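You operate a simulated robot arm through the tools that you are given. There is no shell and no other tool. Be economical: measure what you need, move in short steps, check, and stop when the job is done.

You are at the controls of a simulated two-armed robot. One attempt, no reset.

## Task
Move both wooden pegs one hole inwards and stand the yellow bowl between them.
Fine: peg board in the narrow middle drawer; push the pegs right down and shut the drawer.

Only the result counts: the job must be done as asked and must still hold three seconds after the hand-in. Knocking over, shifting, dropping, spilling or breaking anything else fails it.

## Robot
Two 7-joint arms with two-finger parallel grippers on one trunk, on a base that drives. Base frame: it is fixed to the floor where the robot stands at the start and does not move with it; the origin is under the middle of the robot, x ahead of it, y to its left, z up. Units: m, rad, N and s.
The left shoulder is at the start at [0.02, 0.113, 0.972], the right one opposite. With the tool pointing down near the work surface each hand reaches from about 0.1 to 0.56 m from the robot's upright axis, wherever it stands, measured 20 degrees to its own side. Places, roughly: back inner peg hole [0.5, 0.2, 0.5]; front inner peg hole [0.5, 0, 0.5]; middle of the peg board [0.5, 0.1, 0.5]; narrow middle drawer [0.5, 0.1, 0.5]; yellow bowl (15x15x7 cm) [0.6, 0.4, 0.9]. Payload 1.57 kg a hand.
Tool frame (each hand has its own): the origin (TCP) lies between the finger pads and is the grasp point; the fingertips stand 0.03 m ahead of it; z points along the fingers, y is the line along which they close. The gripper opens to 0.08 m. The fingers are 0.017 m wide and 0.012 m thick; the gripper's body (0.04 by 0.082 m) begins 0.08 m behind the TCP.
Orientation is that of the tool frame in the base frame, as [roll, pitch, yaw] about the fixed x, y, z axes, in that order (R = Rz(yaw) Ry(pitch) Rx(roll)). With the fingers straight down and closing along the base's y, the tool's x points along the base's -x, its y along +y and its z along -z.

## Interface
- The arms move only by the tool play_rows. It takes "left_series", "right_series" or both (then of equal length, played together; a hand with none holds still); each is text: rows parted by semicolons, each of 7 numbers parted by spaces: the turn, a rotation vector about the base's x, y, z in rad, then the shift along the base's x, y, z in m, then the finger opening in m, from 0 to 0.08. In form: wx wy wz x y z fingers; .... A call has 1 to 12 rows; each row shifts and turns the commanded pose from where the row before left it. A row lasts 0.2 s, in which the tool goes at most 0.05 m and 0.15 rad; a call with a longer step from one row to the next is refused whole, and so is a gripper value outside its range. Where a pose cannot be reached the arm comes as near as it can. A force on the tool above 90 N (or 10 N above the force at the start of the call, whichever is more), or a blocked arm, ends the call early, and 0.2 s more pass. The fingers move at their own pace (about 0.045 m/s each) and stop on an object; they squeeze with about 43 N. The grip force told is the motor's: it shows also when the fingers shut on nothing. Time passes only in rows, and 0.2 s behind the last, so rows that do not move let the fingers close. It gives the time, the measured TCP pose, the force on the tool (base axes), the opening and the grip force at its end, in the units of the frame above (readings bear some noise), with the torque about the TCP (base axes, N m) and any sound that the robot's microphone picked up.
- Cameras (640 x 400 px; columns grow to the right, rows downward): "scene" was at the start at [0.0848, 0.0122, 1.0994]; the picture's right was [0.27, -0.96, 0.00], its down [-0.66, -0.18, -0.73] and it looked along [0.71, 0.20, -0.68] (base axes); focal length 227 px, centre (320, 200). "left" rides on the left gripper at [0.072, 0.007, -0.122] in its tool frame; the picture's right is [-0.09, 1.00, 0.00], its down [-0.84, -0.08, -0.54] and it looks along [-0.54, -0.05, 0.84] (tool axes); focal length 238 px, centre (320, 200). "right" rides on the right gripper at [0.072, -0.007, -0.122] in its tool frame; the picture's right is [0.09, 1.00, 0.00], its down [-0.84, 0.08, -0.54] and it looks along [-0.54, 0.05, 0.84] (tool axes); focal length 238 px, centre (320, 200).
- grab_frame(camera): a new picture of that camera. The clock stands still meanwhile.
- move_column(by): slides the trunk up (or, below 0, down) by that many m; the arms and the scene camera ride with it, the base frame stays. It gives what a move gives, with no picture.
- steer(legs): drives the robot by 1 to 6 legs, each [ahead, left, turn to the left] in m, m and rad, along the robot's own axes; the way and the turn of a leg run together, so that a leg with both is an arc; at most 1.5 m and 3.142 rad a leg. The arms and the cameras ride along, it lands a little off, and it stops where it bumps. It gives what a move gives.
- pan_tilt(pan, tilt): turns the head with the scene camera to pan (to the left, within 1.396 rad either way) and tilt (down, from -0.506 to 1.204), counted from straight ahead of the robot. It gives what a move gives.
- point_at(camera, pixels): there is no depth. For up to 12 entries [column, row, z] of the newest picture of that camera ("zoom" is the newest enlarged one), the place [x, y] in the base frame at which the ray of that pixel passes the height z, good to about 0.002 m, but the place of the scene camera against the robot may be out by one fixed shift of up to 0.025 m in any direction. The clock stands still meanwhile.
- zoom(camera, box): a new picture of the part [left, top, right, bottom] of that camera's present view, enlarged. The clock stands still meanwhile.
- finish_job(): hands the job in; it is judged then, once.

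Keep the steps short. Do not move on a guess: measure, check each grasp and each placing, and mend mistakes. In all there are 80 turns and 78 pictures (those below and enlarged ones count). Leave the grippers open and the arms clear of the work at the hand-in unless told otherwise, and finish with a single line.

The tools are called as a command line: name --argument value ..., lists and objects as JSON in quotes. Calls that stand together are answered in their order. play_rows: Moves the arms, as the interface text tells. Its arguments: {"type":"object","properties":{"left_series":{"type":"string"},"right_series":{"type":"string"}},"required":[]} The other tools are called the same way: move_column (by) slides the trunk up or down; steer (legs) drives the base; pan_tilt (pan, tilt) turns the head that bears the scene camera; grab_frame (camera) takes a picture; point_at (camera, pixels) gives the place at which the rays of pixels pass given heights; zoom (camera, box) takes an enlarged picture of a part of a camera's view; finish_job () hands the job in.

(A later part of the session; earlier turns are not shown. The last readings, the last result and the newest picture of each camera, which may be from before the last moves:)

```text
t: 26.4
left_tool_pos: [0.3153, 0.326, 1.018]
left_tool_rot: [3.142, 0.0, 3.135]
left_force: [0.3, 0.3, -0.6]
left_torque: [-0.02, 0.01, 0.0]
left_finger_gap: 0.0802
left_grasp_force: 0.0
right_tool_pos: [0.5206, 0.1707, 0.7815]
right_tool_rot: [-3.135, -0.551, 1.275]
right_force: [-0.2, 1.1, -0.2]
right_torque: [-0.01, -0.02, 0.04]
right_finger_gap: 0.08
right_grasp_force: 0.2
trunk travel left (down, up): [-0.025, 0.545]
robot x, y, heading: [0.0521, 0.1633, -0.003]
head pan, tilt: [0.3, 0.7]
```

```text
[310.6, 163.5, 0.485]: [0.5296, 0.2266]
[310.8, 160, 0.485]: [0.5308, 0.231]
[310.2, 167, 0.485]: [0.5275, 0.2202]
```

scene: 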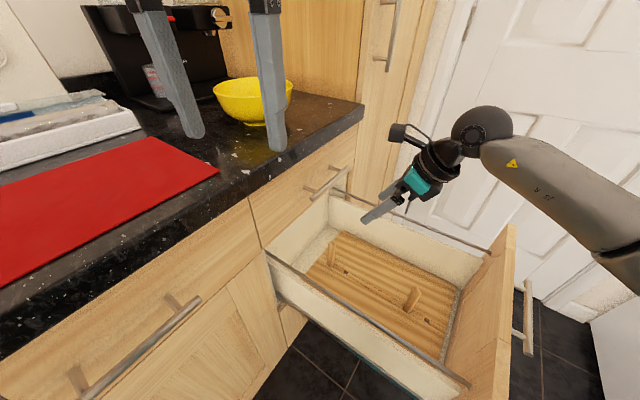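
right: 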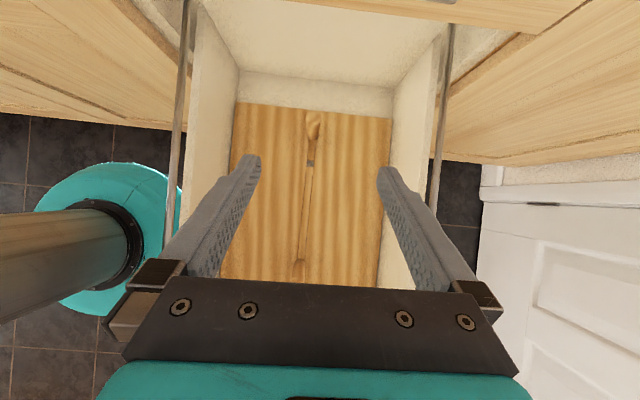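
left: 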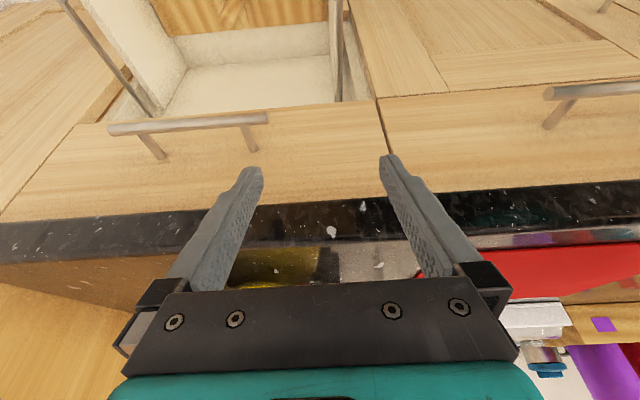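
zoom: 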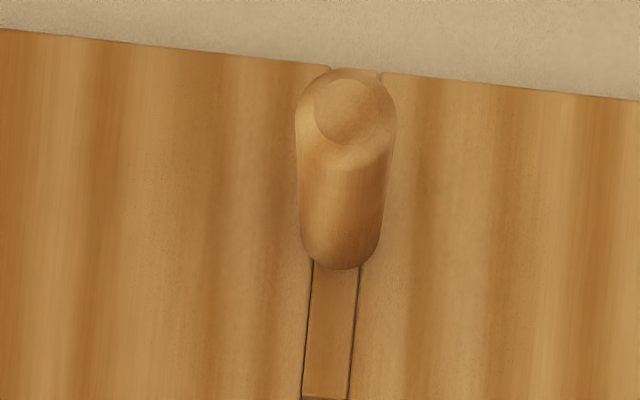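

Back peg is at (0.545,0.2755), hole at (0.529,0.226). I move above the peg to z≈0.66 and check.

play_rows --right_series "0 0 0 0 0.01 -0.04 0.08; 0 0 0 0.008 0.03 -0.03 0.08; 0 0 0 0.008 0.03 -0.025 0.08; 0 0 0 0.008 0.035 -0.02 0.08; 0 0 0 0 0 0 0.08"

grab_frame --camera "right"

zoom --camera "scene" --box '[270, 120, 510, 270]'

```text
t: 27.6
left_tool_pos: [0.3156, 0.3255, 1.018]
left_tool_rot: [3.141, -0.001, 3.14]
left_force: [-0.1, 0.9, 0.0]
left_torque: [0.01, 0.0, -0.02]
left_finger_gap: 0.0796
left_grasp_force: 0.1
right_tool_pos: [0.5467, 0.2783, 0.6666]
right_tool_rot: [-3.135, -0.551, 1.274]
right_force: [-0.3, -0.1, 0.0]
right_torque: [0.03, -0.02, -0.03]
right_finger_gap: 0.08
right_grasp_force: 0.1
trunk travel left (down, up): [-0.025, 0.545]
robot x, y, heading: [0.0492, 0.1644, -0.002]
head pan, tilt: [0.3, 0.7]
```

```text
43 pictures are left
```

right: 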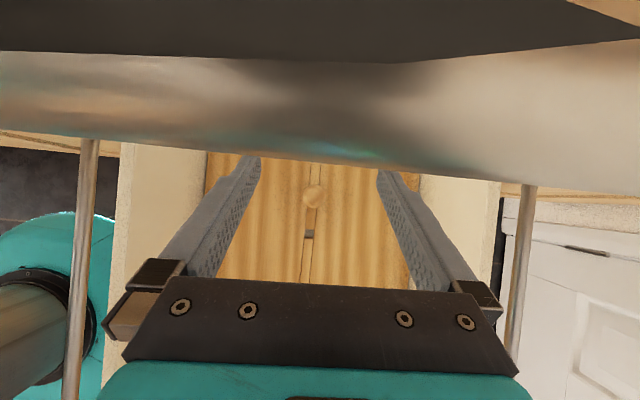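

```text
2.67 times, centred on (390, 195) of scene
```

zoom: 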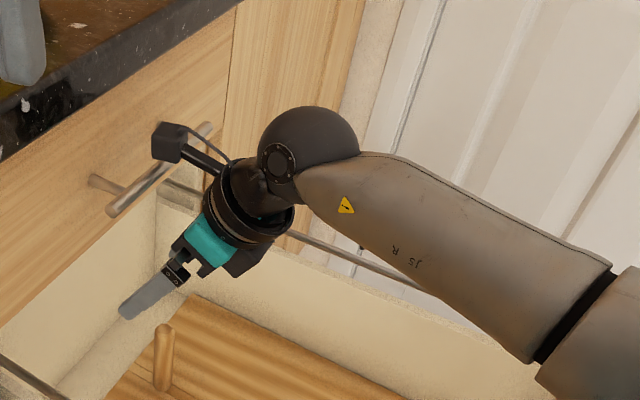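

The camera housing sits just above the upper drawer's handle, so a straight descent would hit it. I back off along −u, lean 0.35 rad more, and come again.

play_rows --right_series "0 0 0 -0.012 -0.038 0 0.08; 0 0 0 -0.012 -0.038 0 0.08; 0.1115 -0.0345 0 0 0 0 0.08; 0.1115 -0.0345 0 0 0 0 0.08; 0.1115 -0.0345 0 0 0 0 0.08; 0 0 0 0.01 0.03 0 0.08; 0 0 0 0.006 0.02 -0.01 0.08; 0 0 0 0 0 0 0.08"

grab_frame --camera "right"

zoom --camera "scene" --box '[270, 120, 510, 270]'

```text
t: 29.4
left_tool_pos: [0.3153, 0.3255, 1.0181]
left_tool_rot: [-3.141, 0.001, 3.14]
left_force: [0.0, -0.2, 0.6]
left_torque: [0.03, -0.03, 0.01]
left_finger_gap: 0.0804
left_grasp_force: 0.0
right_tool_pos: [0.5378, 0.2508, 0.6547]
right_tool_rot: [-3.138, -0.899, 1.276]
right_force: [-0.7, -0.3, 0.1]
right_torque: [0.01, 0.04, -0.03]
right_finger_gap: 0.0801
right_grasp_force: 0.0
trunk travel left (down, up): [-0.025, 0.545]
robot x, y, heading: [0.0519, 0.1583, -0.004]
head pan, tilt: [0.3, 0.7]
```

```text
41 pictures are left
```

right: 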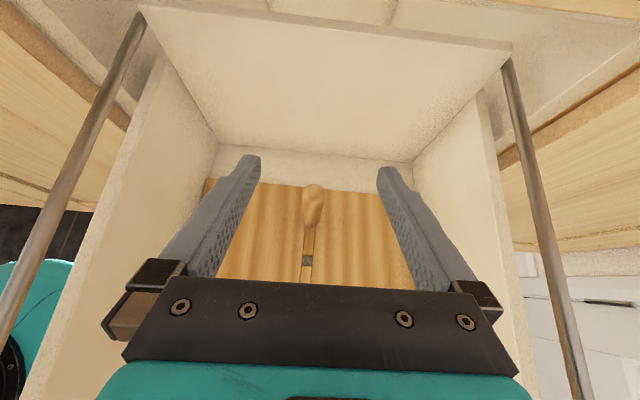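

```text
2.67 times, centred on (390, 195) of scene
```

zoom: 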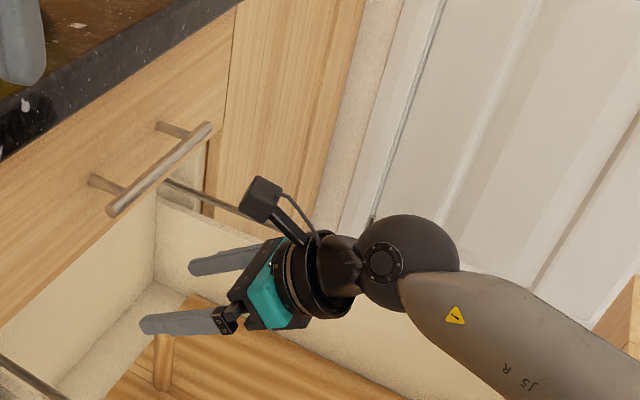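

It is well clear of the handle now. I go down and forward onto the peg, then close.

play_rows --right_series "0 0 0 0 0 -0.035 0.08; 0 0 0 0.003 0.012 -0.035 0.08; 0 0 0 0.004 0.0127 -0.028 0.08; 0 0 0 0 0 0 0.04; 0 0 0 0 0 0 0; 0 0 0 0 0 0 0; 0 0 0 0 0 0 0; 0 0 0 0 0 0 0"

grab_frame --camera "right"

zoom --camera "scene" --box '[270, 150, 510, 300]'

```text
t: 31.4
left_tool_pos: [0.3134, 0.3261, 1.0165]
left_tool_rot: [-3.142, 0.002, 3.14]
left_force: [-0.3, 0.2, -0.6]
left_torque: [0.0, -0.01, 0.01]
left_finger_gap: 0.0799
left_grasp_force: 0.0
right_tool_pos: [0.5624, 0.2778, 0.5879]
right_tool_rot: [3.071, -0.922, 1.34]
right_force: [-9.0, -1.8, 1.7]
right_torque: [-0.24, 0.98, 0.23]
right_finger_gap: 0.0234
right_grasp_force: 35.2
trunk travel left (down, up): [-0.025, 0.545]
robot x, y, heading: [0.0468, 0.1647, -0.004]
head pan, tilt: [0.3, 0.7]
stopped in row 8 (right hand): the arm was blocked; the commanded pose is now the measured one
```

```text
39 pictures are left
```

right: 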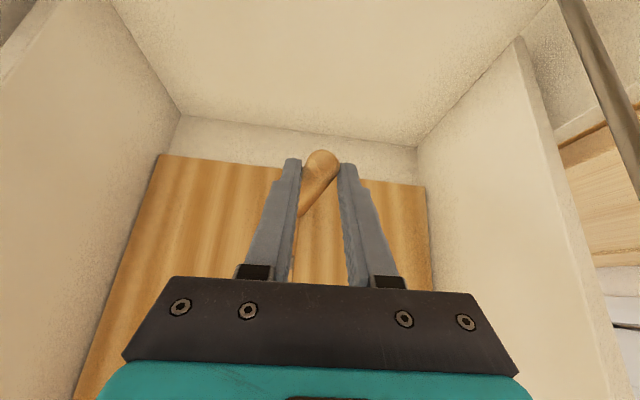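

```text
2.67 times, centred on (390, 225) of scene
```

zoom: 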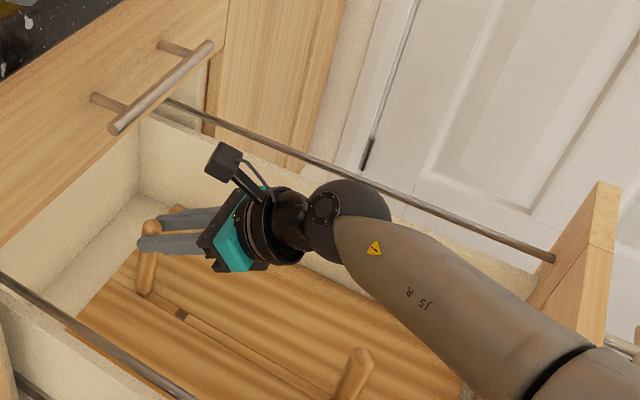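

The arm is blocked with the TCP pushed aside; probably the forearm meets the panel edge. I open the fingers, back up, and look at the whole scene.

play_rows --right_series "0 0 0 0 0 0 0.08; 0 0 0 0 0 0 0.08; 0 0 0 0 0 0 0.08; 0 0 0 0 0 0 0.08; 0 0 0 0 0 0 0.08"

grab_frame --camera "scene"

grab_frame --camera "left"

```text
t: 32.6
left_tool_pos: [0.3131, 0.3266, 1.019]
left_tool_rot: [3.142, 0.001, 3.141]
left_force: [-0.4, -0.2, 0.2]
left_torque: [-0.03, -0.01, 0.02]
left_finger_gap: 0.08
left_grasp_force: 0.0
right_tool_pos: [0.5631, 0.2745, 0.5873]
right_tool_rot: [3.068, -0.92, 1.334]
right_force: [-0.7, -1.1, 0.4]
right_torque: [0.02, 0.03, 0.02]
right_finger_gap: 0.0801
right_grasp_force: 0.2
trunk travel left (down, up): [-0.025, 0.545]
robot x, y, heading: [0.051, 0.1625, -0.001]
head pan, tilt: [0.3, 0.7]
```

```text
37 pictures are left
```

scene: 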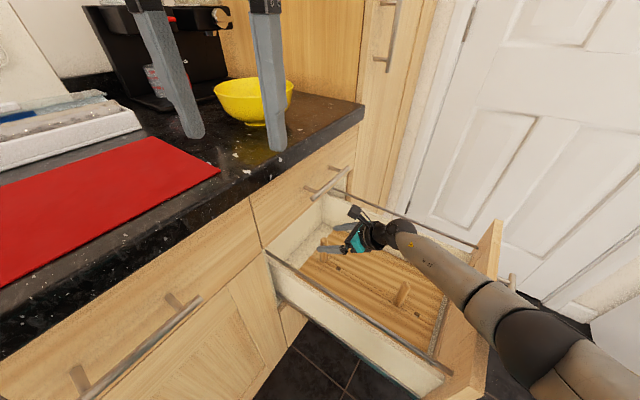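

```text
36 pictures are left
```

left: 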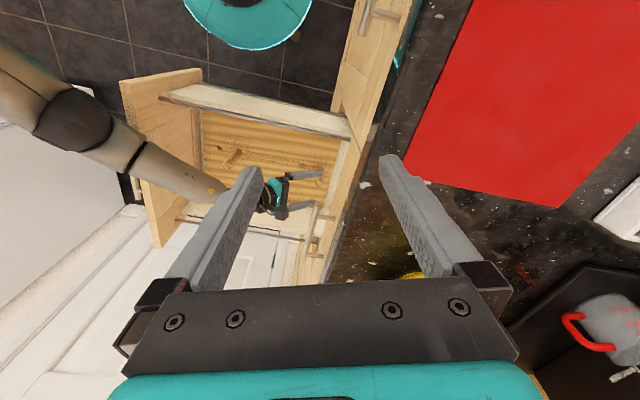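

The forearm pressed on the drawer's front panel and shoved the drawer in a bit (panel edge moved from col 514 to 497). The peg is released. I lift the right hand straight up, undoing some lean, then look.

play_rows --right_series "0 0 0 0 0 0.02 0.08; 0 0 0 0 0 0.04 0.08; 0 0 0 -0.005 -0.015 0.04 0.08; -0.1115 0.0345 0 -0.01 -0.03 0.035 0.08; -0.1115 0.0345 0 -0.01 -0.03 0.035 0.08; -0.1115 0.0345 0 -0.01 -0.03 0.035 0.08; -0.1115 0.0345 0 -0.01 -0.03 0.02 0.08; -0.1115 0.0345 0 -0.01 -0.03 0 0.08; -0.1115 0.0345 0 -0.01 -0.03 0 0.08; -0.1115 0.0345 0 0 0 0 0.08"

grab_frame --camera "scene"

zoom --camera "scene" --box '[270, 210, 450, 330]'

```text
t: 34.8
left_tool_pos: [0.3154, 0.3253, 1.018]
left_tool_rot: [-3.14, 0.0, 3.139]
left_force: [0.0, -0.5, 0.3]
left_torque: [0.02, 0.02, -0.01]
left_finger_gap: 0.0801
left_grasp_force: 0.1
right_tool_pos: [0.4966, 0.0796, 0.8084]
right_tool_rot: [3.119, -0.102, 1.306]
right_force: [-0.6, -1.5, 0.1]
right_torque: [0.0, 0.02, 0.0]
right_finger_gap: 0.0798
right_grasp_force: 0.0
trunk travel left (down, up): [-0.025, 0.545]
robot x, y, heading: [0.0554, 0.1591, -0.004]
head pan, tilt: [0.3, 0.7]
```

```text
35 pictures are left
```

scene: 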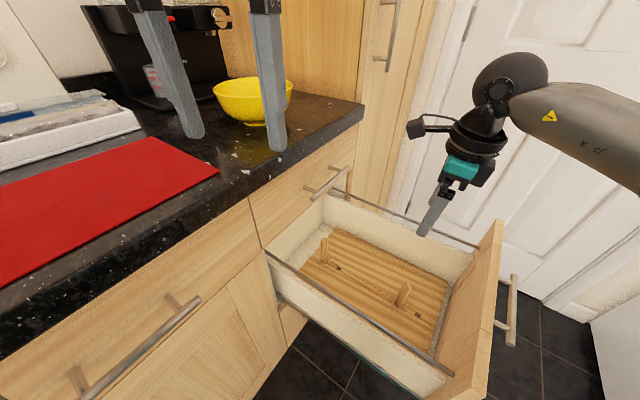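

```text
3.33 times, centred on (360, 270) of scene
```

zoom: 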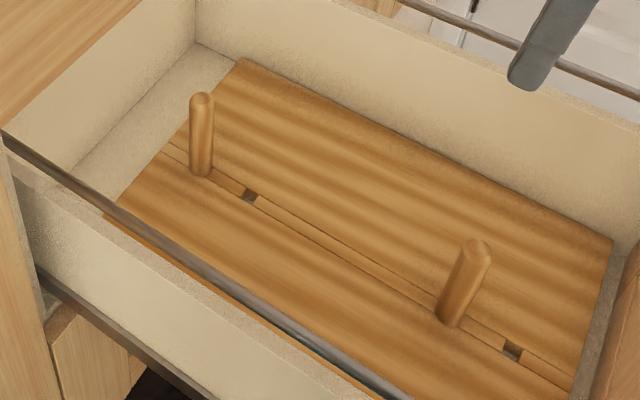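

The pegs still stand upright and the drawer moved in slightly. I measure by how much, and where the panel is now.

point_at --camera "zoom" --pixels '[[512, 350, 0.485], [249, 194, 0.485]]'

point_at --camera "scene" --pixels '[[503, 222, 0.7], [492, 222, 0.7], [492, 305, 0.6], [455, 375, 0.6]]'

grab_frame --camera "right"

```text
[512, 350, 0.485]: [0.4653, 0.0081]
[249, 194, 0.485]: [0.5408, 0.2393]
```

```text
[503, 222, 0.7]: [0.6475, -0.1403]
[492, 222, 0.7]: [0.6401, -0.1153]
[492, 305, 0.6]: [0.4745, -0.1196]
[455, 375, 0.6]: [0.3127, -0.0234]
```

```text
33 pictures are left
```

right: 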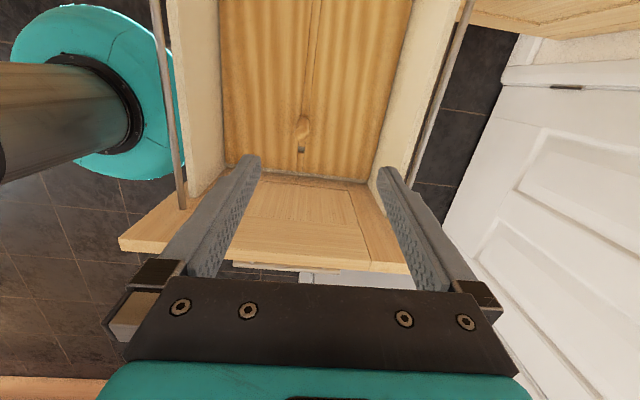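

The drawer went in by 0.025. I close the right fingers, lower them just inside the panel (tips at z≈0.64), and pull the drawer out gently; this also tests whether it opens beyond its first position.

play_rows --right_series "0 0 0 -0.013 -0.03 0 0; 0 0 0 -0.013 -0.03 0 0; 0 0 0 -0.013 -0.03 0 0; 0 0 0 0 0 -0.046 0; 0 0 0 0 0 -0.046 0; 0 0 0 0 0 -0.046 0; 0 0 0 -0.0059 -0.0191 0 0; 0 0 0 -0.0059 -0.0191 0 0; 0 0 0 -0.0059 -0.0191 0 0; 0 0 0 -0.0059 -0.0191 0 0; 0 0 0 -0.003 -0.0095 0 0; 0 0 0 0 0 0 0"

grab_frame --camera "scene"

```text
t: 37.4
left_tool_pos: [0.3161, 0.3306, 1.0165]
left_tool_rot: [-3.137, -0.002, 3.141]
left_force: [-0.8, 0.3, 0.0]
left_torque: [0.02, 0.03, 0.03]
left_finger_gap: 0.0797
left_grasp_force: 0.0
right_tool_pos: [0.439, -0.078, 0.674]
right_tool_rot: [3.11, -0.133, 1.325]
right_force: [27.2, 62.2, -9.6]
right_torque: [-2.63, 1.02, -0.84]
right_finger_gap: 0.0
right_grasp_force: 21.1
trunk travel left (down, up): [-0.025, 0.545]
robot x, y, heading: [0.0537, 0.1607, -0.005]
head pan, tilt: [0.3, 0.7]
```

```text
32 pictures are left
```

scene: 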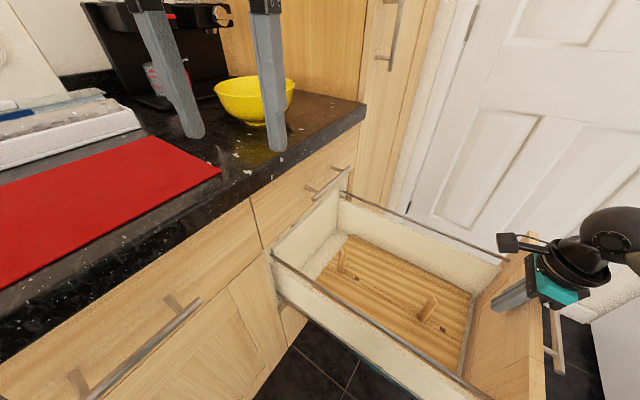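

The drawer opened past its first position and then met its stop at about 67 N. I relax the pull and measure the new hole positions.

play_rows --right_series "0 0 0 0.003 0.0095 0 0; 0 0 0 0.003 0.0095 0 0; 0 0 0 0.003 0.0095 0 0; 0 0 0 0 0 0.045 0; 0 0 0 0 0 0.045 0"

zoom --camera "scene" --box '[270, 210, 450, 330]'

grab_frame --camera "right"

```text
t: 38.6
left_tool_pos: [0.3142, 0.3261, 1.0178]
left_tool_rot: [-3.141, 0.001, 3.14]
left_force: [-0.2, 0.1, -0.3]
left_torque: [0.01, 0.02, 0.02]
left_finger_gap: 0.0799
left_grasp_force: 0.0
right_tool_pos: [0.4428, -0.0672, 0.7619]
right_tool_rot: [3.119, -0.1, 1.306]
right_force: [0.9, -0.2, 0.3]
right_torque: [0.0, 0.0, 0.02]
right_finger_gap: 0.0002
right_grasp_force: 21.3
trunk travel left (down, up): [-0.025, 0.545]
robot x, y, heading: [0.0527, 0.1595, 0.0]
head pan, tilt: [0.3, 0.7]
```

```text
3.33 times, centred on (360, 270) of scene
```

zoom: 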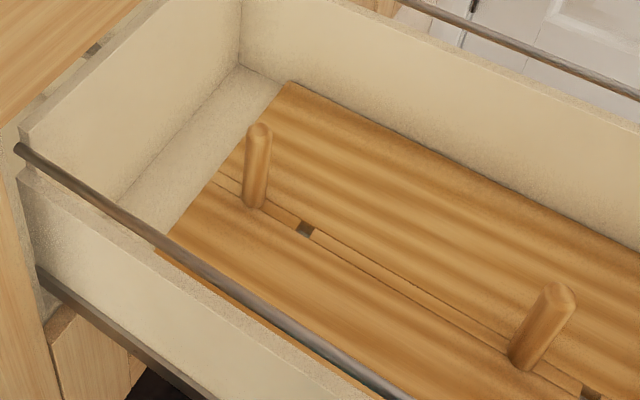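

```text
30 pictures are left
```

right: 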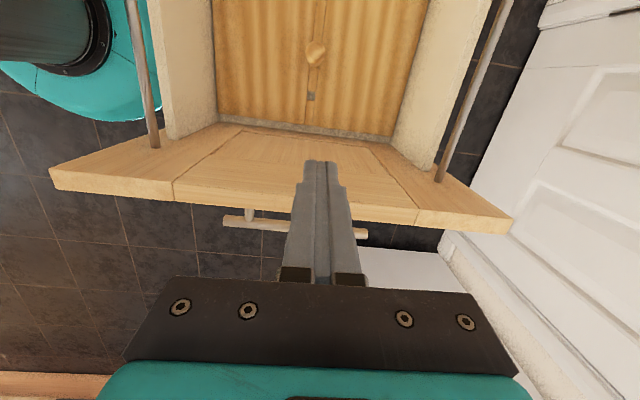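

point_at --camera "zoom" --pixels '[[306, 230, 0.485], [588, 392, 0.485], [258, 127, 0.58], [556, 287, 0.58]]'

point_at --camera "right" --pixels '[[312, 97, 0.485], [316, 50, 0.58]]'

```text
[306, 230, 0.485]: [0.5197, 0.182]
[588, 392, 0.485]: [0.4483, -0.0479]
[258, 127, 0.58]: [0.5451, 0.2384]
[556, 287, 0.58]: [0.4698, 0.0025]
```

```text
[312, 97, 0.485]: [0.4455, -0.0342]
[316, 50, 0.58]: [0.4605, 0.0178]
```

The drawer is now 0.038 m further out, so the back peg is at ≈(0.5335,0.239), u≈0.386, clear of the handle even with less lean. I raise the trunk 0.1 m so the forearm clears the panel, then approach with a lean of 0.6.

move_column --by 0.1

play_rows --right_series "0 0 -0.02 0.01 0.035 0 0.03; 0.1194 -0.0369 -0.008 0.01 0.035 0 0.06; 0.1194 -0.0369 -0.008 0.01 0.035 0 0.08; 0.1194 -0.0369 0 0.01 0.035 0 0.08; 0.1194 -0.0369 0 0.01 0.035 -0.02 0.08; 0 0 0 0.01 0.035 -0.03 0.08; 0 0 0 0.01 0.035 -0.03 0.08; 0 0 0 0 0 -0.045 0.08; 0 0 0 0 0 -0.045 0.08; 0 0 0 0 0 0 0.08"

grab_frame --camera "right"

grab_frame --camera "scene"

```text
t: 39.9
left_tool_pos: [0.3147, 0.3259, 1.1178]
left_tool_rot: [3.141, 0.0, 3.14]
left_force: [0.1, 0.4, -0.2]
left_torque: [0.01, 0.01, -0.02]
left_finger_gap: 0.08
left_grasp_force: 0.0
right_tool_pos: [0.4436, -0.0678, 0.8624]
right_tool_rot: [3.118, -0.104, 1.307]
right_force: [-0.7, -0.3, -0.6]
right_torque: [-0.02, 0.03, 0.0]
right_finger_gap: 0.0001
right_grasp_force: 21.7
trunk travel left (down, up): [-0.125, 0.445]
robot x, y, heading: [0.0524, 0.1622, -0.001]
head pan, tilt: [0.3, 0.7]
```

```text
t: 42.1
left_tool_pos: [0.315, 0.326, 1.1178]
left_tool_rot: [-3.141, 0.002, 3.139]
left_force: [0.8, 0.2, 0.1]
left_torque: [-0.01, -0.01, -0.01]
left_finger_gap: 0.0799
left_grasp_force: 0.0
right_tool_pos: [0.5146, 0.1769, 0.6902]
right_tool_rot: [3.117, -0.603, 1.269]
right_force: [0.2, 0.0, 0.0]
right_torque: [0.01, 0.01, 0.01]
right_finger_gap: 0.0799
right_grasp_force: 0.1
trunk travel left (down, up): [-0.125, 0.445]
robot x, y, heading: [0.0469, 0.1602, -0.006]
head pan, tilt: [0.3, 0.7]
```

```text
29 pictures are left
```

right: 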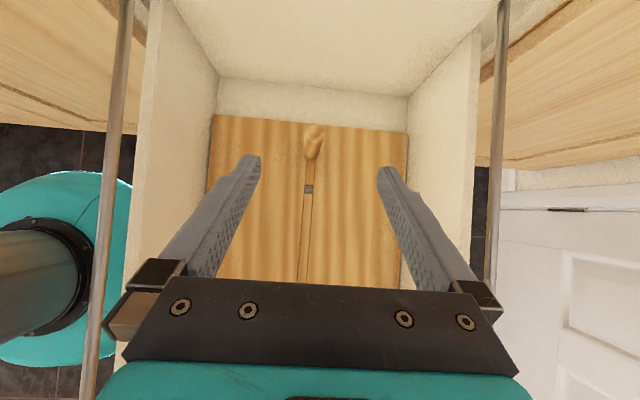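

```text
28 pictures are left
```

scene: 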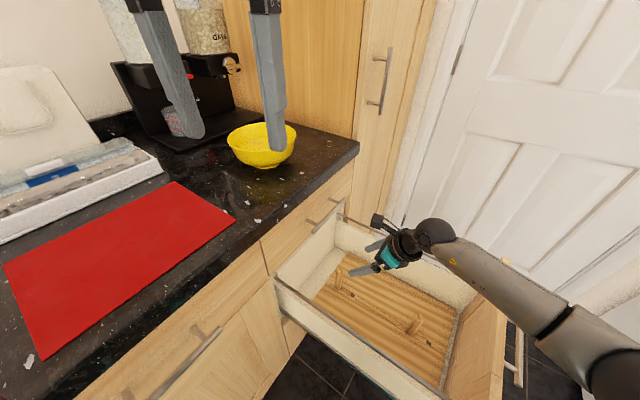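

point_at --camera "right" --pixels '[[315, 131, 0.582], [311, 157, 0.485], [308.5, 188, 0.485], [308.7, 184.5, 0.485], [308.3, 192, 0.485]]'

```text
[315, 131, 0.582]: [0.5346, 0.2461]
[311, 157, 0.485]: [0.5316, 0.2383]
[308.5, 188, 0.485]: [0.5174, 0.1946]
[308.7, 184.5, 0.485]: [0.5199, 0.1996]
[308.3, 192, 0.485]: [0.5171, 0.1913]
```

Peg at ≈(0.533,0.241). I move over it, straight down to z≈0.56, and close.

play_rows --right_series "0 0 0 0.006 0.021 -0.01 0.08; 0 0 0 0.006 0.021 -0.01 0.08; 0 0 0 0.006 0.021 -0.01 0.08; 0 0 0 0 0 -0.04 0.08; 0 0 0 0 0 -0.04 0.08; 0 0 0 0 0 -0.02 0.08; 0 0 0 0 0 0 0.04; 0 0 0 0 0 0 0; 0 0 0 0 0 0 0; 0 0 0 0 0 0 0; 0 0 0 0 0 0 0"

grab_frame --camera "right"

```text
t: 44.5
left_tool_pos: [0.315, 0.3253, 1.1193]
left_tool_rot: [-3.14, 0.001, 3.138]
left_force: [0.3, 0.2, 0.1]
left_torque: [-0.01, -0.01, -0.03]
left_finger_gap: 0.0801
left_grasp_force: 0.1
right_tool_pos: [0.5304, 0.2388, 0.5611]
right_tool_rot: [3.117, -0.601, 1.268]
right_force: [0.0, -0.3, 0.3]
right_torque: [-0.03, 0.05, 0.02]
right_finger_gap: 0.0204
right_grasp_force: 26.3
trunk travel left (down, up): [-0.125, 0.445]
robot x, y, heading: [0.0503, 0.1625, -0.003]
head pan, tilt: [0.3, 0.7]
```

```text
27 pictures are left
```

right: 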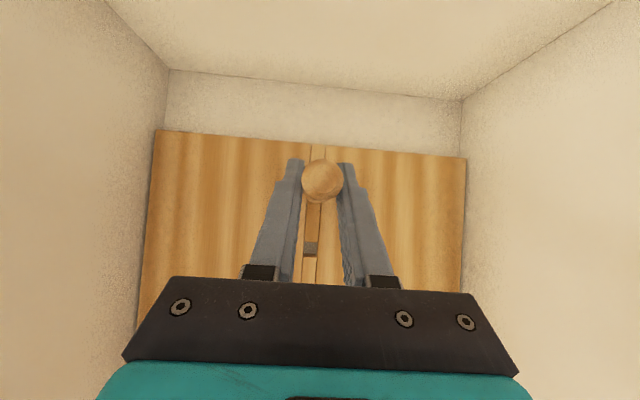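

Gripped cleanly (gap 0.0204, no side force). I lift it 0.042, shift one hole inward by (−0.0153,−0.0488), and check.

play_rows --right_series "0 0 0 0 0 0.014 0; 0 0 0 0 0 0.014 0; 0 0 0 0 0 0.014 0; 0 0 0 -0.0076 -0.0244 0 0; 0 0 0 -0.0077 -0.0244 0 0; 0 0 0 0 0 -0.012 0; 0 0 0 0 0 0 0"

zoom --camera "right" --box '[256, 120, 384, 240]'

zoom --camera "scene" --box '[310, 240, 390, 310]'

```text
t: 46.1
left_tool_pos: [0.3159, 0.3258, 1.1169]
left_tool_rot: [3.141, 0.0, 3.138]
left_force: [-0.3, -0.1, -1.0]
left_torque: [-0.03, 0.01, -0.02]
left_finger_gap: 0.08
left_grasp_force: 0.1
right_tool_pos: [0.5159, 0.1914, 0.5897]
right_tool_rot: [3.117, -0.601, 1.27]
right_force: [0.6, 0.0, -0.2]
right_torque: [0.0, 0.01, 0.0]
right_finger_gap: 0.0203
right_grasp_force: 33.9
trunk travel left (down, up): [-0.125, 0.445]
robot x, y, heading: [0.056, 0.1586, -0.0]
head pan, tilt: [0.3, 0.7]
```

```text
3.33 times, centred on (320, 180) of right
```

zoom: 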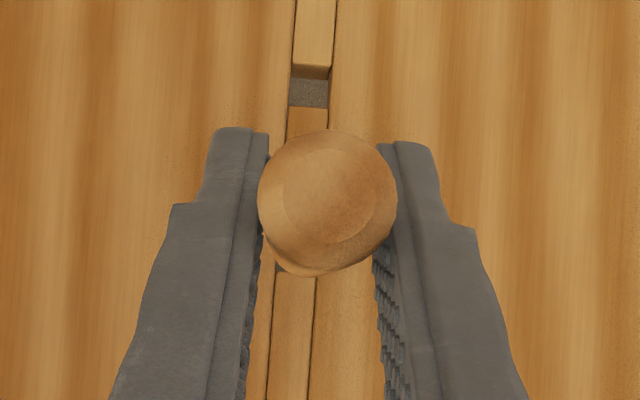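

```text
5.71 times, centred on (350, 275) of scene
```

zoom: 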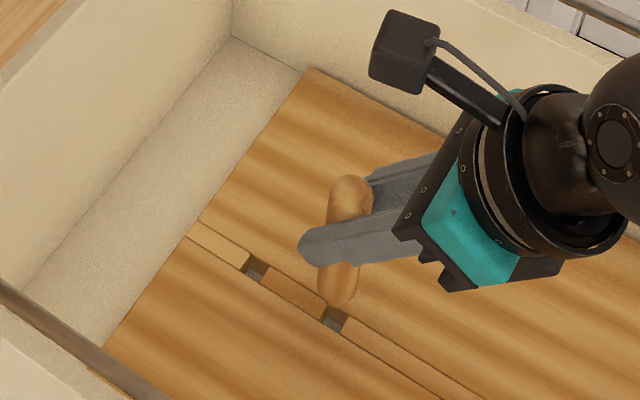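

It looks aligned over the inner hole. I lower in small steps, then press.

play_rows --right_series "0 0 0 0 0 -0.005 0; 0 0 0 0 0 -0.005 0; 0 0 0 0 0 -0.005 0; 0 0 0 0 0 -0.005 0; 0 0 0 0 0 -0.005 0; 0 0 0 0 0 -0.004 0; 0 0 0 0 0 0 0"

zoom --camera "scene" --box '[310, 240, 390, 310]'

```text
t: 47.7
left_tool_pos: [0.3129, 0.3261, 1.1189]
left_tool_rot: [-3.141, 0.0, 3.139]
left_force: [0.2, -0.9, 0.2]
left_torque: [-0.01, -0.01, 0.02]
left_finger_gap: 0.0799
left_grasp_force: 0.1
right_tool_pos: [0.5166, 0.1951, 0.5669]
right_tool_rot: [3.11, -0.611, 1.275]
right_force: [-2.8, 1.2, 31.6]
right_torque: [0.42, 0.08, 0.03]
right_finger_gap: 0.0203
right_grasp_force: 34.1
trunk travel left (down, up): [-0.125, 0.445]
robot x, y, heading: [0.0545, 0.16, -0.01]
head pan, tilt: [0.3, 0.7]
```

```text
5.71 times, centred on (350, 275) of scene
```

zoom: 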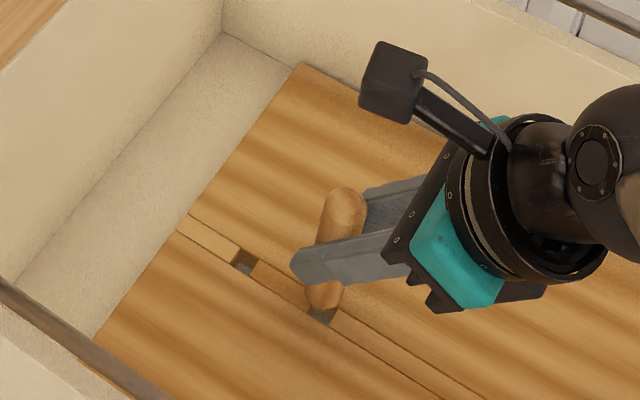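

It meets 31 N at z 0.567 with a sliver of hole showing on the −u side (zoom (322,318)), so it's ~2–3 mm short. I lift 6 mm, shift 2.5 mm inward, and try again.

play_rows --right_series "0 0 0 0 0 0.008 0; 0 0 0 -0.0007 -0.0024 0 0; 0 0 0 0 0 -0.004 0; 0 0 0 0 0 -0.004 0; 0 0 0 0 0 -0.003 0; 0 0 0 0 0 -0.003 0; 0 0 0 0 0 0 0"

zoom --camera "scene" --box '[310, 240, 390, 310]'

```text
t: 49.3
left_tool_pos: [0.3142, 0.3258, 1.1178]
left_tool_rot: [-3.142, 0.001, 3.139]
left_force: [0.3, -0.3, -0.2]
left_torque: [0.0, 0.06, 0.0]
left_finger_gap: 0.0798
left_grasp_force: 0.0
right_tool_pos: [0.5132, 0.1888, 0.5562]
right_tool_rot: [3.117, -0.601, 1.27]
right_force: [0.2, -1.9, -0.6]
right_torque: [-0.08, 0.03, 0.0]
right_finger_gap: 0.0202
right_grasp_force: 33.4
trunk travel left (down, up): [-0.125, 0.445]
robot x, y, heading: [0.0524, 0.1624, -0.007]
head pan, tilt: [0.3, 0.7]
```

```text
5.71 times, centred on (350, 275) of scene
```

zoom: 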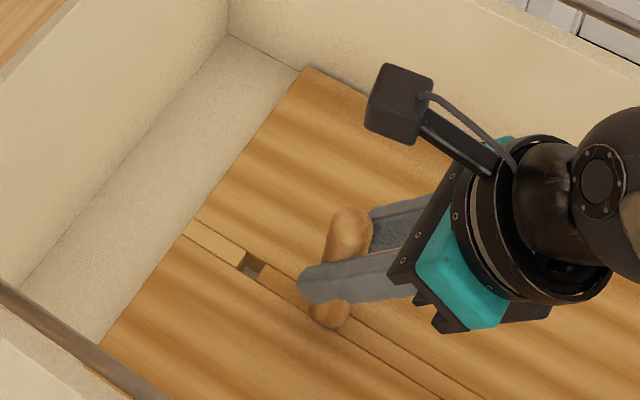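

It dropped in freely. Now I press to seat it.

play_rows --right_series "0 0 0 0 0 -0.002 0; 0 0 0 0 0 -0.002 0; 0 0 0 0 0 -0.002 0; 0 0 0 0 0 -0.002 0; 0 0 0 0 0 0 0"

```text
t: 50.5
left_tool_pos: [0.3134, 0.3251, 1.1185]
left_tool_rot: [3.141, 0.002, 3.14]
left_force: [-0.1, -0.3, 0.8]
left_torque: [-0.03, -0.01, -0.04]
left_finger_gap: 0.08
left_grasp_force: 0.1
right_tool_pos: [0.5149, 0.1913, 0.5526]
right_tool_rot: [3.112, -0.611, 1.272]
right_force: [0.7, -0.2, 25.3]
right_torque: [0.13, 0.07, -0.02]
right_finger_gap: 0.0203
right_grasp_force: 34.0
trunk travel left (down, up): [-0.125, 0.445]
robot x, y, heading: [0.0529, 0.1642, -0.001]
head pan, tilt: [0.3, 0.7]
```

Seated at 25 N. I release, lift off, undo the lean, and park the right hand beyond the panel; then inspect both pegs.

play_rows --right_series "0 0 0 0 0 0.003 0; 0 0 0 0 0 0 0.08; 0 0 0 0 0 0 0.08; 0 0 0 0 0 0 0.08; 0 0 0 0 0 0.04 0.08; 0 0 0 0 0 0.045 0.08; 0 0 0 0 0 0.045 0.08; 0 0 0 0 0 0.045 0.08; -0.12 0.037 0 -0.01 -0.04 0.02 0.08; -0.12 0.037 0 -0.01 -0.04 0.02 0.08; -0.12 0.037 0 -0.01 -0.04 0 0.08; -0.12 0.037 0 -0.01 -0.04 0 0.08"

play_rows --right_series "-0.09 0.028 0 -0.02 -0.04 0 0.04; 0 0 0 -0.02 -0.04 0 0.0; 0 0 0 -0.02 -0.04 0 0.0"

grab_frame --camera "scene"

zoom --camera "scene" --box '[290, 230, 470, 350]'

zoom --camera "left" --box '[100, 60, 340, 210]'

```text
t: 53.1
left_tool_pos: [0.3153, 0.3264, 1.1182]
left_tool_rot: [3.141, 0.0, 3.14]
left_force: [-0.3, 1.4, -0.2]
left_torque: [0.01, 0.03, -0.01]
left_finger_gap: 0.0801
left_grasp_force: 0.1
right_tool_pos: [0.4755, 0.0291, 0.7651]
right_tool_rot: [3.117, -0.099, 1.271]
right_force: [-1.3, 0.3, -0.6]
right_torque: [-0.02, 0.03, 0.0]
right_finger_gap: 0.0803
right_grasp_force: 0.0
trunk travel left (down, up): [-0.125, 0.445]
robot x, y, heading: [0.0483, 0.1605, -0.003]
head pan, tilt: [0.3, 0.7]
```

```text
t: 53.9
left_tool_pos: [0.3161, 0.3261, 1.1184]
left_tool_rot: [3.138, 0.0, 3.139]
left_force: [-0.9, -0.5, 1.0]
left_torque: [-0.04, 0.0, 0.0]
left_finger_gap: 0.0798
left_grasp_force: 0.0
right_tool_pos: [0.414, -0.09, 0.7664]
right_tool_rot: [3.116, -0.007, 1.271]
right_force: [0.0, 0.5, 0.0]
right_torque: [0.02, 0.01, 0.01]
right_finger_gap: 0.0117
right_grasp_force: 0.1
trunk travel left (down, up): [-0.125, 0.445]
robot x, y, heading: [0.0518, 0.1649, -0.005]
head pan, tilt: [0.3, 0.7]
```

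```text
22 pictures are left
```

scene: 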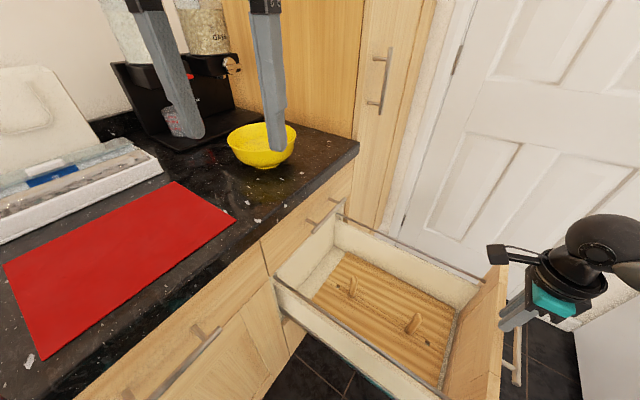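

```text
3.33 times, centred on (380, 290) of scene
```

zoom: 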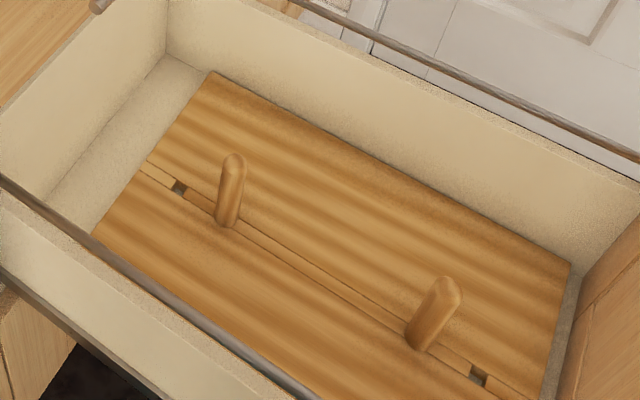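

```text
2.67 times, centred on (220, 135) of left
```

zoom: 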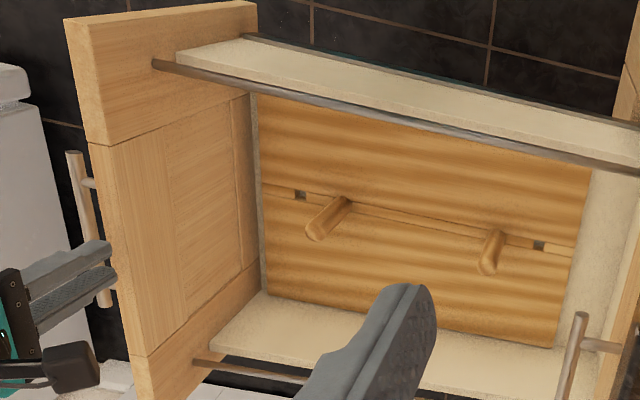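

Both pegs stand in the inner holes, with the outer holes empty. Now I measure the board centre and the bowl with the left camera.

grab_frame --camera "left"

point_at --camera "left" --pixels '[[212.1, 133.1, 0.485], [301.7, 151.9, 0.485]]'

point_at --camera "zoom" --pixels '[[299, 195, 0.485], [538, 245, 0.485]]'

```text
19 pictures are left
```

left: 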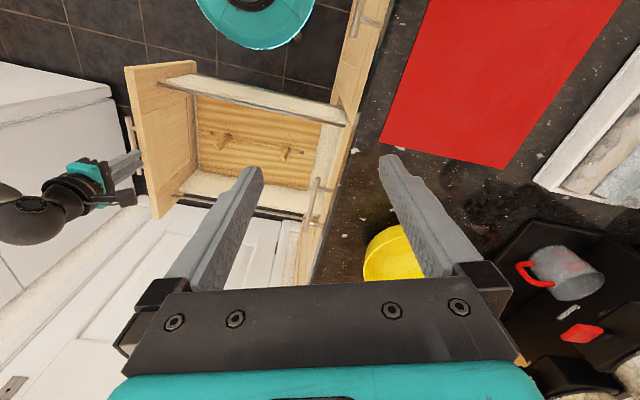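

```text
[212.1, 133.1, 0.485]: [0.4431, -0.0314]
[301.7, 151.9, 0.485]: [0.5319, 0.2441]
```

```text
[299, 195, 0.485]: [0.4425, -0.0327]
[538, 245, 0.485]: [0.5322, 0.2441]
```

Board centre is ≈(0.4875,0.106). For the bowl I'll pinch its near rim with the left hand, closing radially (toward 27° left of ahead). I turn the left hand −1.09 rad and bring it near at z≈1.06 for a closer measurement.

play_rows --left_series "0 0 -0.136 0.02 0.0075 0 0.08; 0 0 -0.136 0.02 0.0075 0 0.08; 0 0 -0.136 0.02 0.0075 0 0.08; 0 0 -0.136 0.02 0.0075 0 0.08; 0 0 -0.136 0.02 0.0075 0 0.08; 0 0 -0.136 0.02 0.0075 -0.01 0.08; 0 0 -0.136 0.02 0.0075 -0.02 0.08; 0 0 -0.136 0.02 0.0075 -0.03 0.08; 0 0 0 0 0 0 0.08"

grab_frame --camera "left"

grab_frame --camera "scene"

```text
t: 55.9
left_tool_pos: [0.4755, 0.3852, 1.0569]
left_tool_rot: [3.139, 0.001, 2.052]
left_force: [0.0, 0.1, 0.2]
left_torque: [0.01, 0.03, -0.03]
left_finger_gap: 0.0801
left_grasp_force: 0.0
right_tool_pos: [0.4146, -0.0889, 0.7665]
right_tool_rot: [3.119, -0.006, 1.271]
right_force: [0.4, -0.7, 0.0]
right_torque: [0.06, 0.0, -0.01]
right_finger_gap: 0.0
right_grasp_force: 21.2
trunk travel left (down, up): [-0.125, 0.445]
robot x, y, heading: [0.0513, 0.1598, -0.004]
head pan, tilt: [0.3, 0.7]
```

```text
18 pictures are left
```

left: 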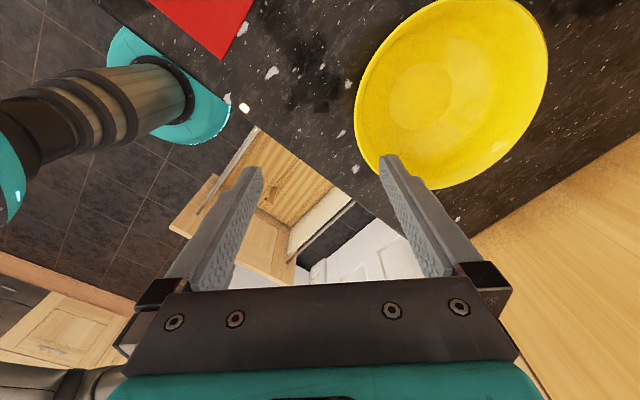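

```text
17 pictures are left
```

scene: 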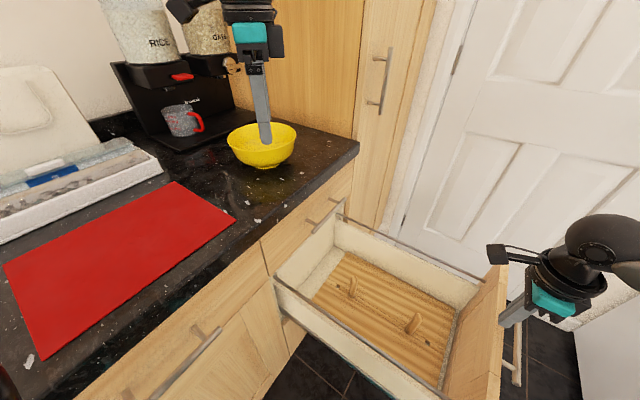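

point_at --camera "left" --pixels '[[355, 108, 0.92], [548, 72, 0.92], [443, 189, 0.92], [465, 0, 0.92], [355, 108, 0.95], [548, 72, 0.95], [443, 189, 0.95], [465, 0, 0.95]]'

point_at --camera "scene" --pixels '[[228, 136, 0.92], [296, 131, 0.92], [228, 136, 0.95], [296, 131, 0.95], [258, 122, 0.92], [258, 122, 0.95]]'

```text
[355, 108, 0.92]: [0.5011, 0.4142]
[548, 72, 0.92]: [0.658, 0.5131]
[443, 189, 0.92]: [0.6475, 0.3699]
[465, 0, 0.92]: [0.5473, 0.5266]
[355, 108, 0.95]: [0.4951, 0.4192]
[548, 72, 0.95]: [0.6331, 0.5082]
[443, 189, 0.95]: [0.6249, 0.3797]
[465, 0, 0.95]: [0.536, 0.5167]
```

```text
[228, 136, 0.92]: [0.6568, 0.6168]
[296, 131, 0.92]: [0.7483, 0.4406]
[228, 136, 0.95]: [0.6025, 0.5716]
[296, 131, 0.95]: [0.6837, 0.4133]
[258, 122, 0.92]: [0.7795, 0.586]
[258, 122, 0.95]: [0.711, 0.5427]
```

From the known 0.15 m diameter the rim is at z≈0.97 and the centre ≈(0.558,0.452). I tilt 0.25 rad to match the bowl's sloped wall and come above the near rim point (0.4925,0.418).

play_rows --left_series "0.058 -0.111 0 0.008 0.016 0 0.07; 0.058 -0.111 0 0.009 0.017 0 0.07; 0 0 0 0 0 -0.03 0.07; 0 0 0 0 0 -0.01 0.07; 0 0 0 0 0 0 0.07"

grab_frame --camera "left"

zoom --camera "scene" --box '[200, 60, 340, 180]'

```text
t: 57.1
left_tool_pos: [0.4932, 0.4173, 1.0176]
left_tool_rot: [2.891, 0.0, 2.052]
left_force: [0.3, -0.5, 0.4]
left_torque: [0.01, -0.01, 0.0]
left_finger_gap: 0.0701
left_grasp_force: 0.0
right_tool_pos: [0.4138, -0.0894, 0.7664]
right_tool_rot: [3.115, -0.004, 1.271]
right_force: [-1.0, 0.4, -0.1]
right_torque: [0.0, -0.01, 0.0]
right_finger_gap: 0.0002
right_grasp_force: 21.0
trunk travel left (down, up): [-0.125, 0.445]
robot x, y, heading: [0.0517, 0.1639, -0.003]
head pan, tilt: [0.3, 0.7]
```

```text
16 pictures are left
```

left: 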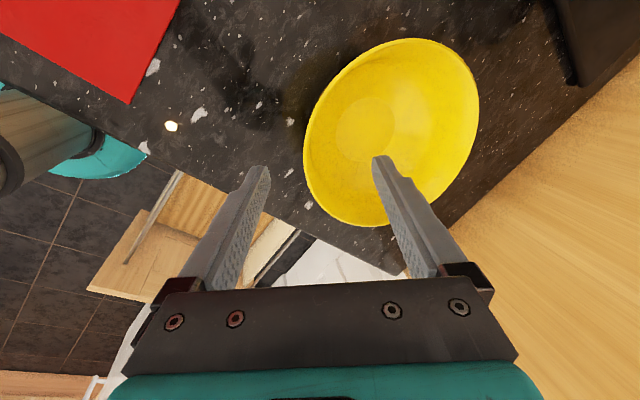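

```text
3.33 times, centred on (270, 120) of scene
```

zoom: 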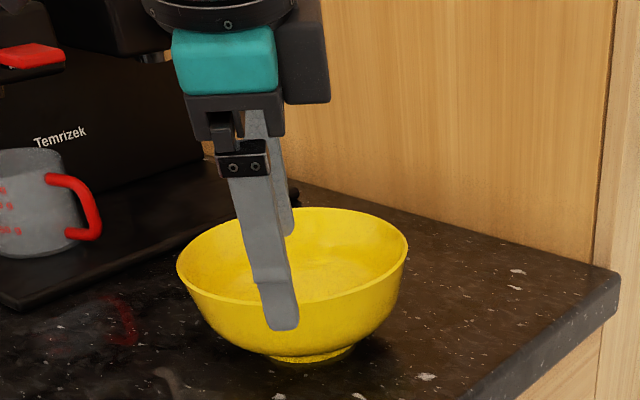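

point_at --camera "left" --pixels '[[303, 148, 0.95], [479, 97, 0.95], [370, 227, 0.95], [410, 38, 0.95], [303, 148, 0.97], [479, 97, 0.97], [370, 227, 0.97], [410, 38, 0.97]]'

```text
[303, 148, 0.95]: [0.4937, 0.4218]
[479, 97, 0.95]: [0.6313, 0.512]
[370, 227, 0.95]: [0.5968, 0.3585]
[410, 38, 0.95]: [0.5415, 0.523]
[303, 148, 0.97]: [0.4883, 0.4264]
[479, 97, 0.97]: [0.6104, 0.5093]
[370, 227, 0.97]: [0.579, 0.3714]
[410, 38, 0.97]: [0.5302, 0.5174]
```

Rim z≈0.969 is confirmed, centre ≈(0.552,0.456). I correct by (−0.0046,+0.0044), descend to z≈0.957 with one finger inside, and pinch.

play_rows --left_series "0 0 0 -0.0046 0.0044 -0.02 0.07; 0 0 0 0 0 -0.02 0.07; 0 0 0 0 0 -0.02 0.07; 0 0 0 0 0 0 0.04; 0 0 0 0 0 0 0.02; 0 0 0 0 0 0 0; 0 0 0 0 0 0 0; 0 0 0 0 0 0 0"

grab_frame --camera "left"

```text
t: 58.9
left_tool_pos: [0.489, 0.4201, 0.9599]
left_tool_rot: [2.886, 0.004, 2.05]
left_force: [3.3, -2.9, 6.6]
left_torque: [0.26, -0.64, -0.35]
left_finger_gap: 0.0222
left_grasp_force: 29.8
right_tool_pos: [0.4142, -0.0899, 0.7651]
right_tool_rot: [3.119, -0.007, 1.269]
right_force: [-0.3, 0.8, 0.7]
right_torque: [-0.01, -0.02, -0.03]
right_finger_gap: 0.0001
right_grasp_force: 21.6
trunk travel left (down, up): [-0.125, 0.445]
robot x, y, heading: [0.0458, 0.1632, -0.004]
head pan, tilt: [0.3, 0.7]
```

```text
14 pictures are left
```

left: 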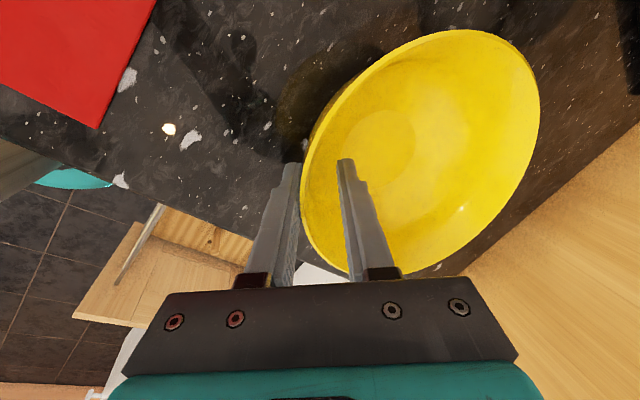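

Pinched at 30 N. I lift 3 cm and check that the bowl hangs firm and level.

play_rows --left_series "0 0 0 0 0 0.01 0; 0 0 0 0 0 0.015 0; 0 0 0 0 0 0.02 0; 0 0 0 0 0 0.02 0; 0 0 0 0 0 0 0"

zoom --camera "scene" --box '[200, 30, 360, 180]'

```text
t: 60.1
left_tool_pos: [0.487, 0.4228, 1.0233]
left_tool_rot: [2.891, -0.001, 2.053]
left_force: [0.7, 0.3, -2.9]
left_torque: [-0.1, 0.17, 0.0]
left_finger_gap: 0.0149
left_grasp_force: 30.4
right_tool_pos: [0.4147, -0.0895, 0.7656]
right_tool_rot: [3.116, -0.006, 1.271]
right_force: [0.0, 1.1, 0.7]
right_torque: [0.03, -0.03, -0.04]
right_finger_gap: 0.0001
right_grasp_force: 21.3
trunk travel left (down, up): [-0.125, 0.445]
robot x, y, heading: [0.0526, 0.1621, -0.009]
head pan, tilt: [0.3, 0.7]
```

```text
2.67 times, centred on (280, 105) of scene
```

zoom: 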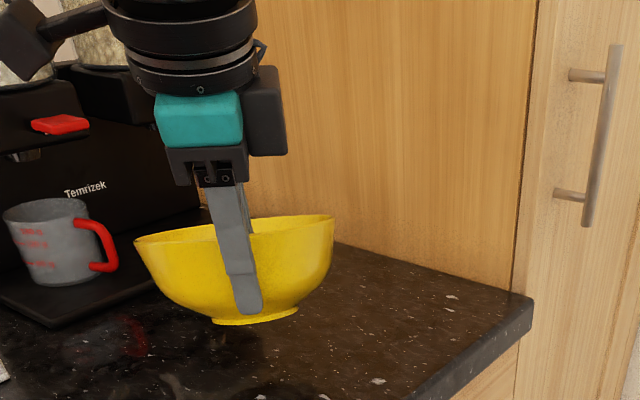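

The bowl hangs but its far side has dipped ~0.2 rad as its wall aligned with the pads. I add 0.2 rad of tilt to level it, lift a little more, draw the right hand up and back, and check.

play_rows --left_series "0.0463 -0.0886 0 0 0 0.01 0; 0.0463 -0.0886 0 0 0 0.01 0; 0 0 0 0 0 0.01 0; 0 0 0 0 0 0 0" --right_series "0 0 0 0 0 0.045 0; 0 0 0 0 0 0.045 0; 0 0 0 -0.04 0 0.02 0; 0 0 0 -0.04 0 0 0"

zoom --camera "scene" --box '[200, 30, 360, 180]'

grab_frame --camera "left"

```text
t: 61.1
left_tool_pos: [0.4869, 0.4217, 1.0526]
left_tool_rot: [2.689, 0.001, 2.052]
left_force: [0.1, -1.1, -3.5]
left_torque: [-0.1, 0.18, 0.02]
left_finger_gap: 0.0148
left_grasp_force: 30.9
right_tool_pos: [0.3338, -0.0906, 0.8766]
right_tool_rot: [3.115, -0.006, 1.27]
right_force: [-0.5, 0.2, -0.5]
right_torque: [0.0, -0.04, 0.0]
right_finger_gap: 0.0
right_grasp_force: 20.9
trunk travel left (down, up): [-0.125, 0.445]
robot x, y, heading: [0.0564, 0.162, -0.008]
head pan, tilt: [0.3, 0.7]
```

```text
2.67 times, centred on (280, 105) of scene
```

zoom: 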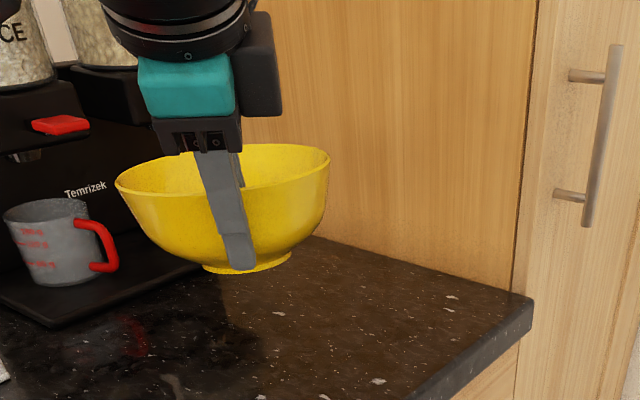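

```text
11 pictures are left
```

left: 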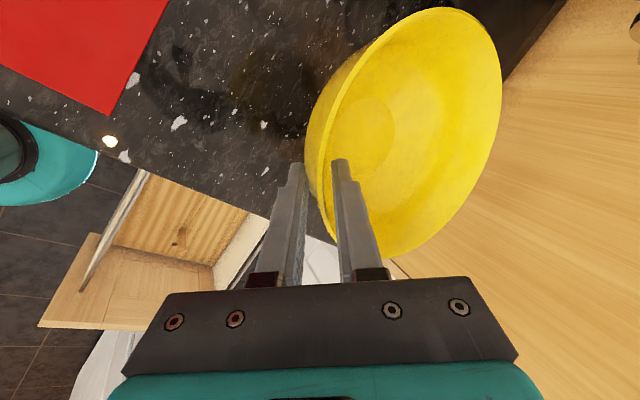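

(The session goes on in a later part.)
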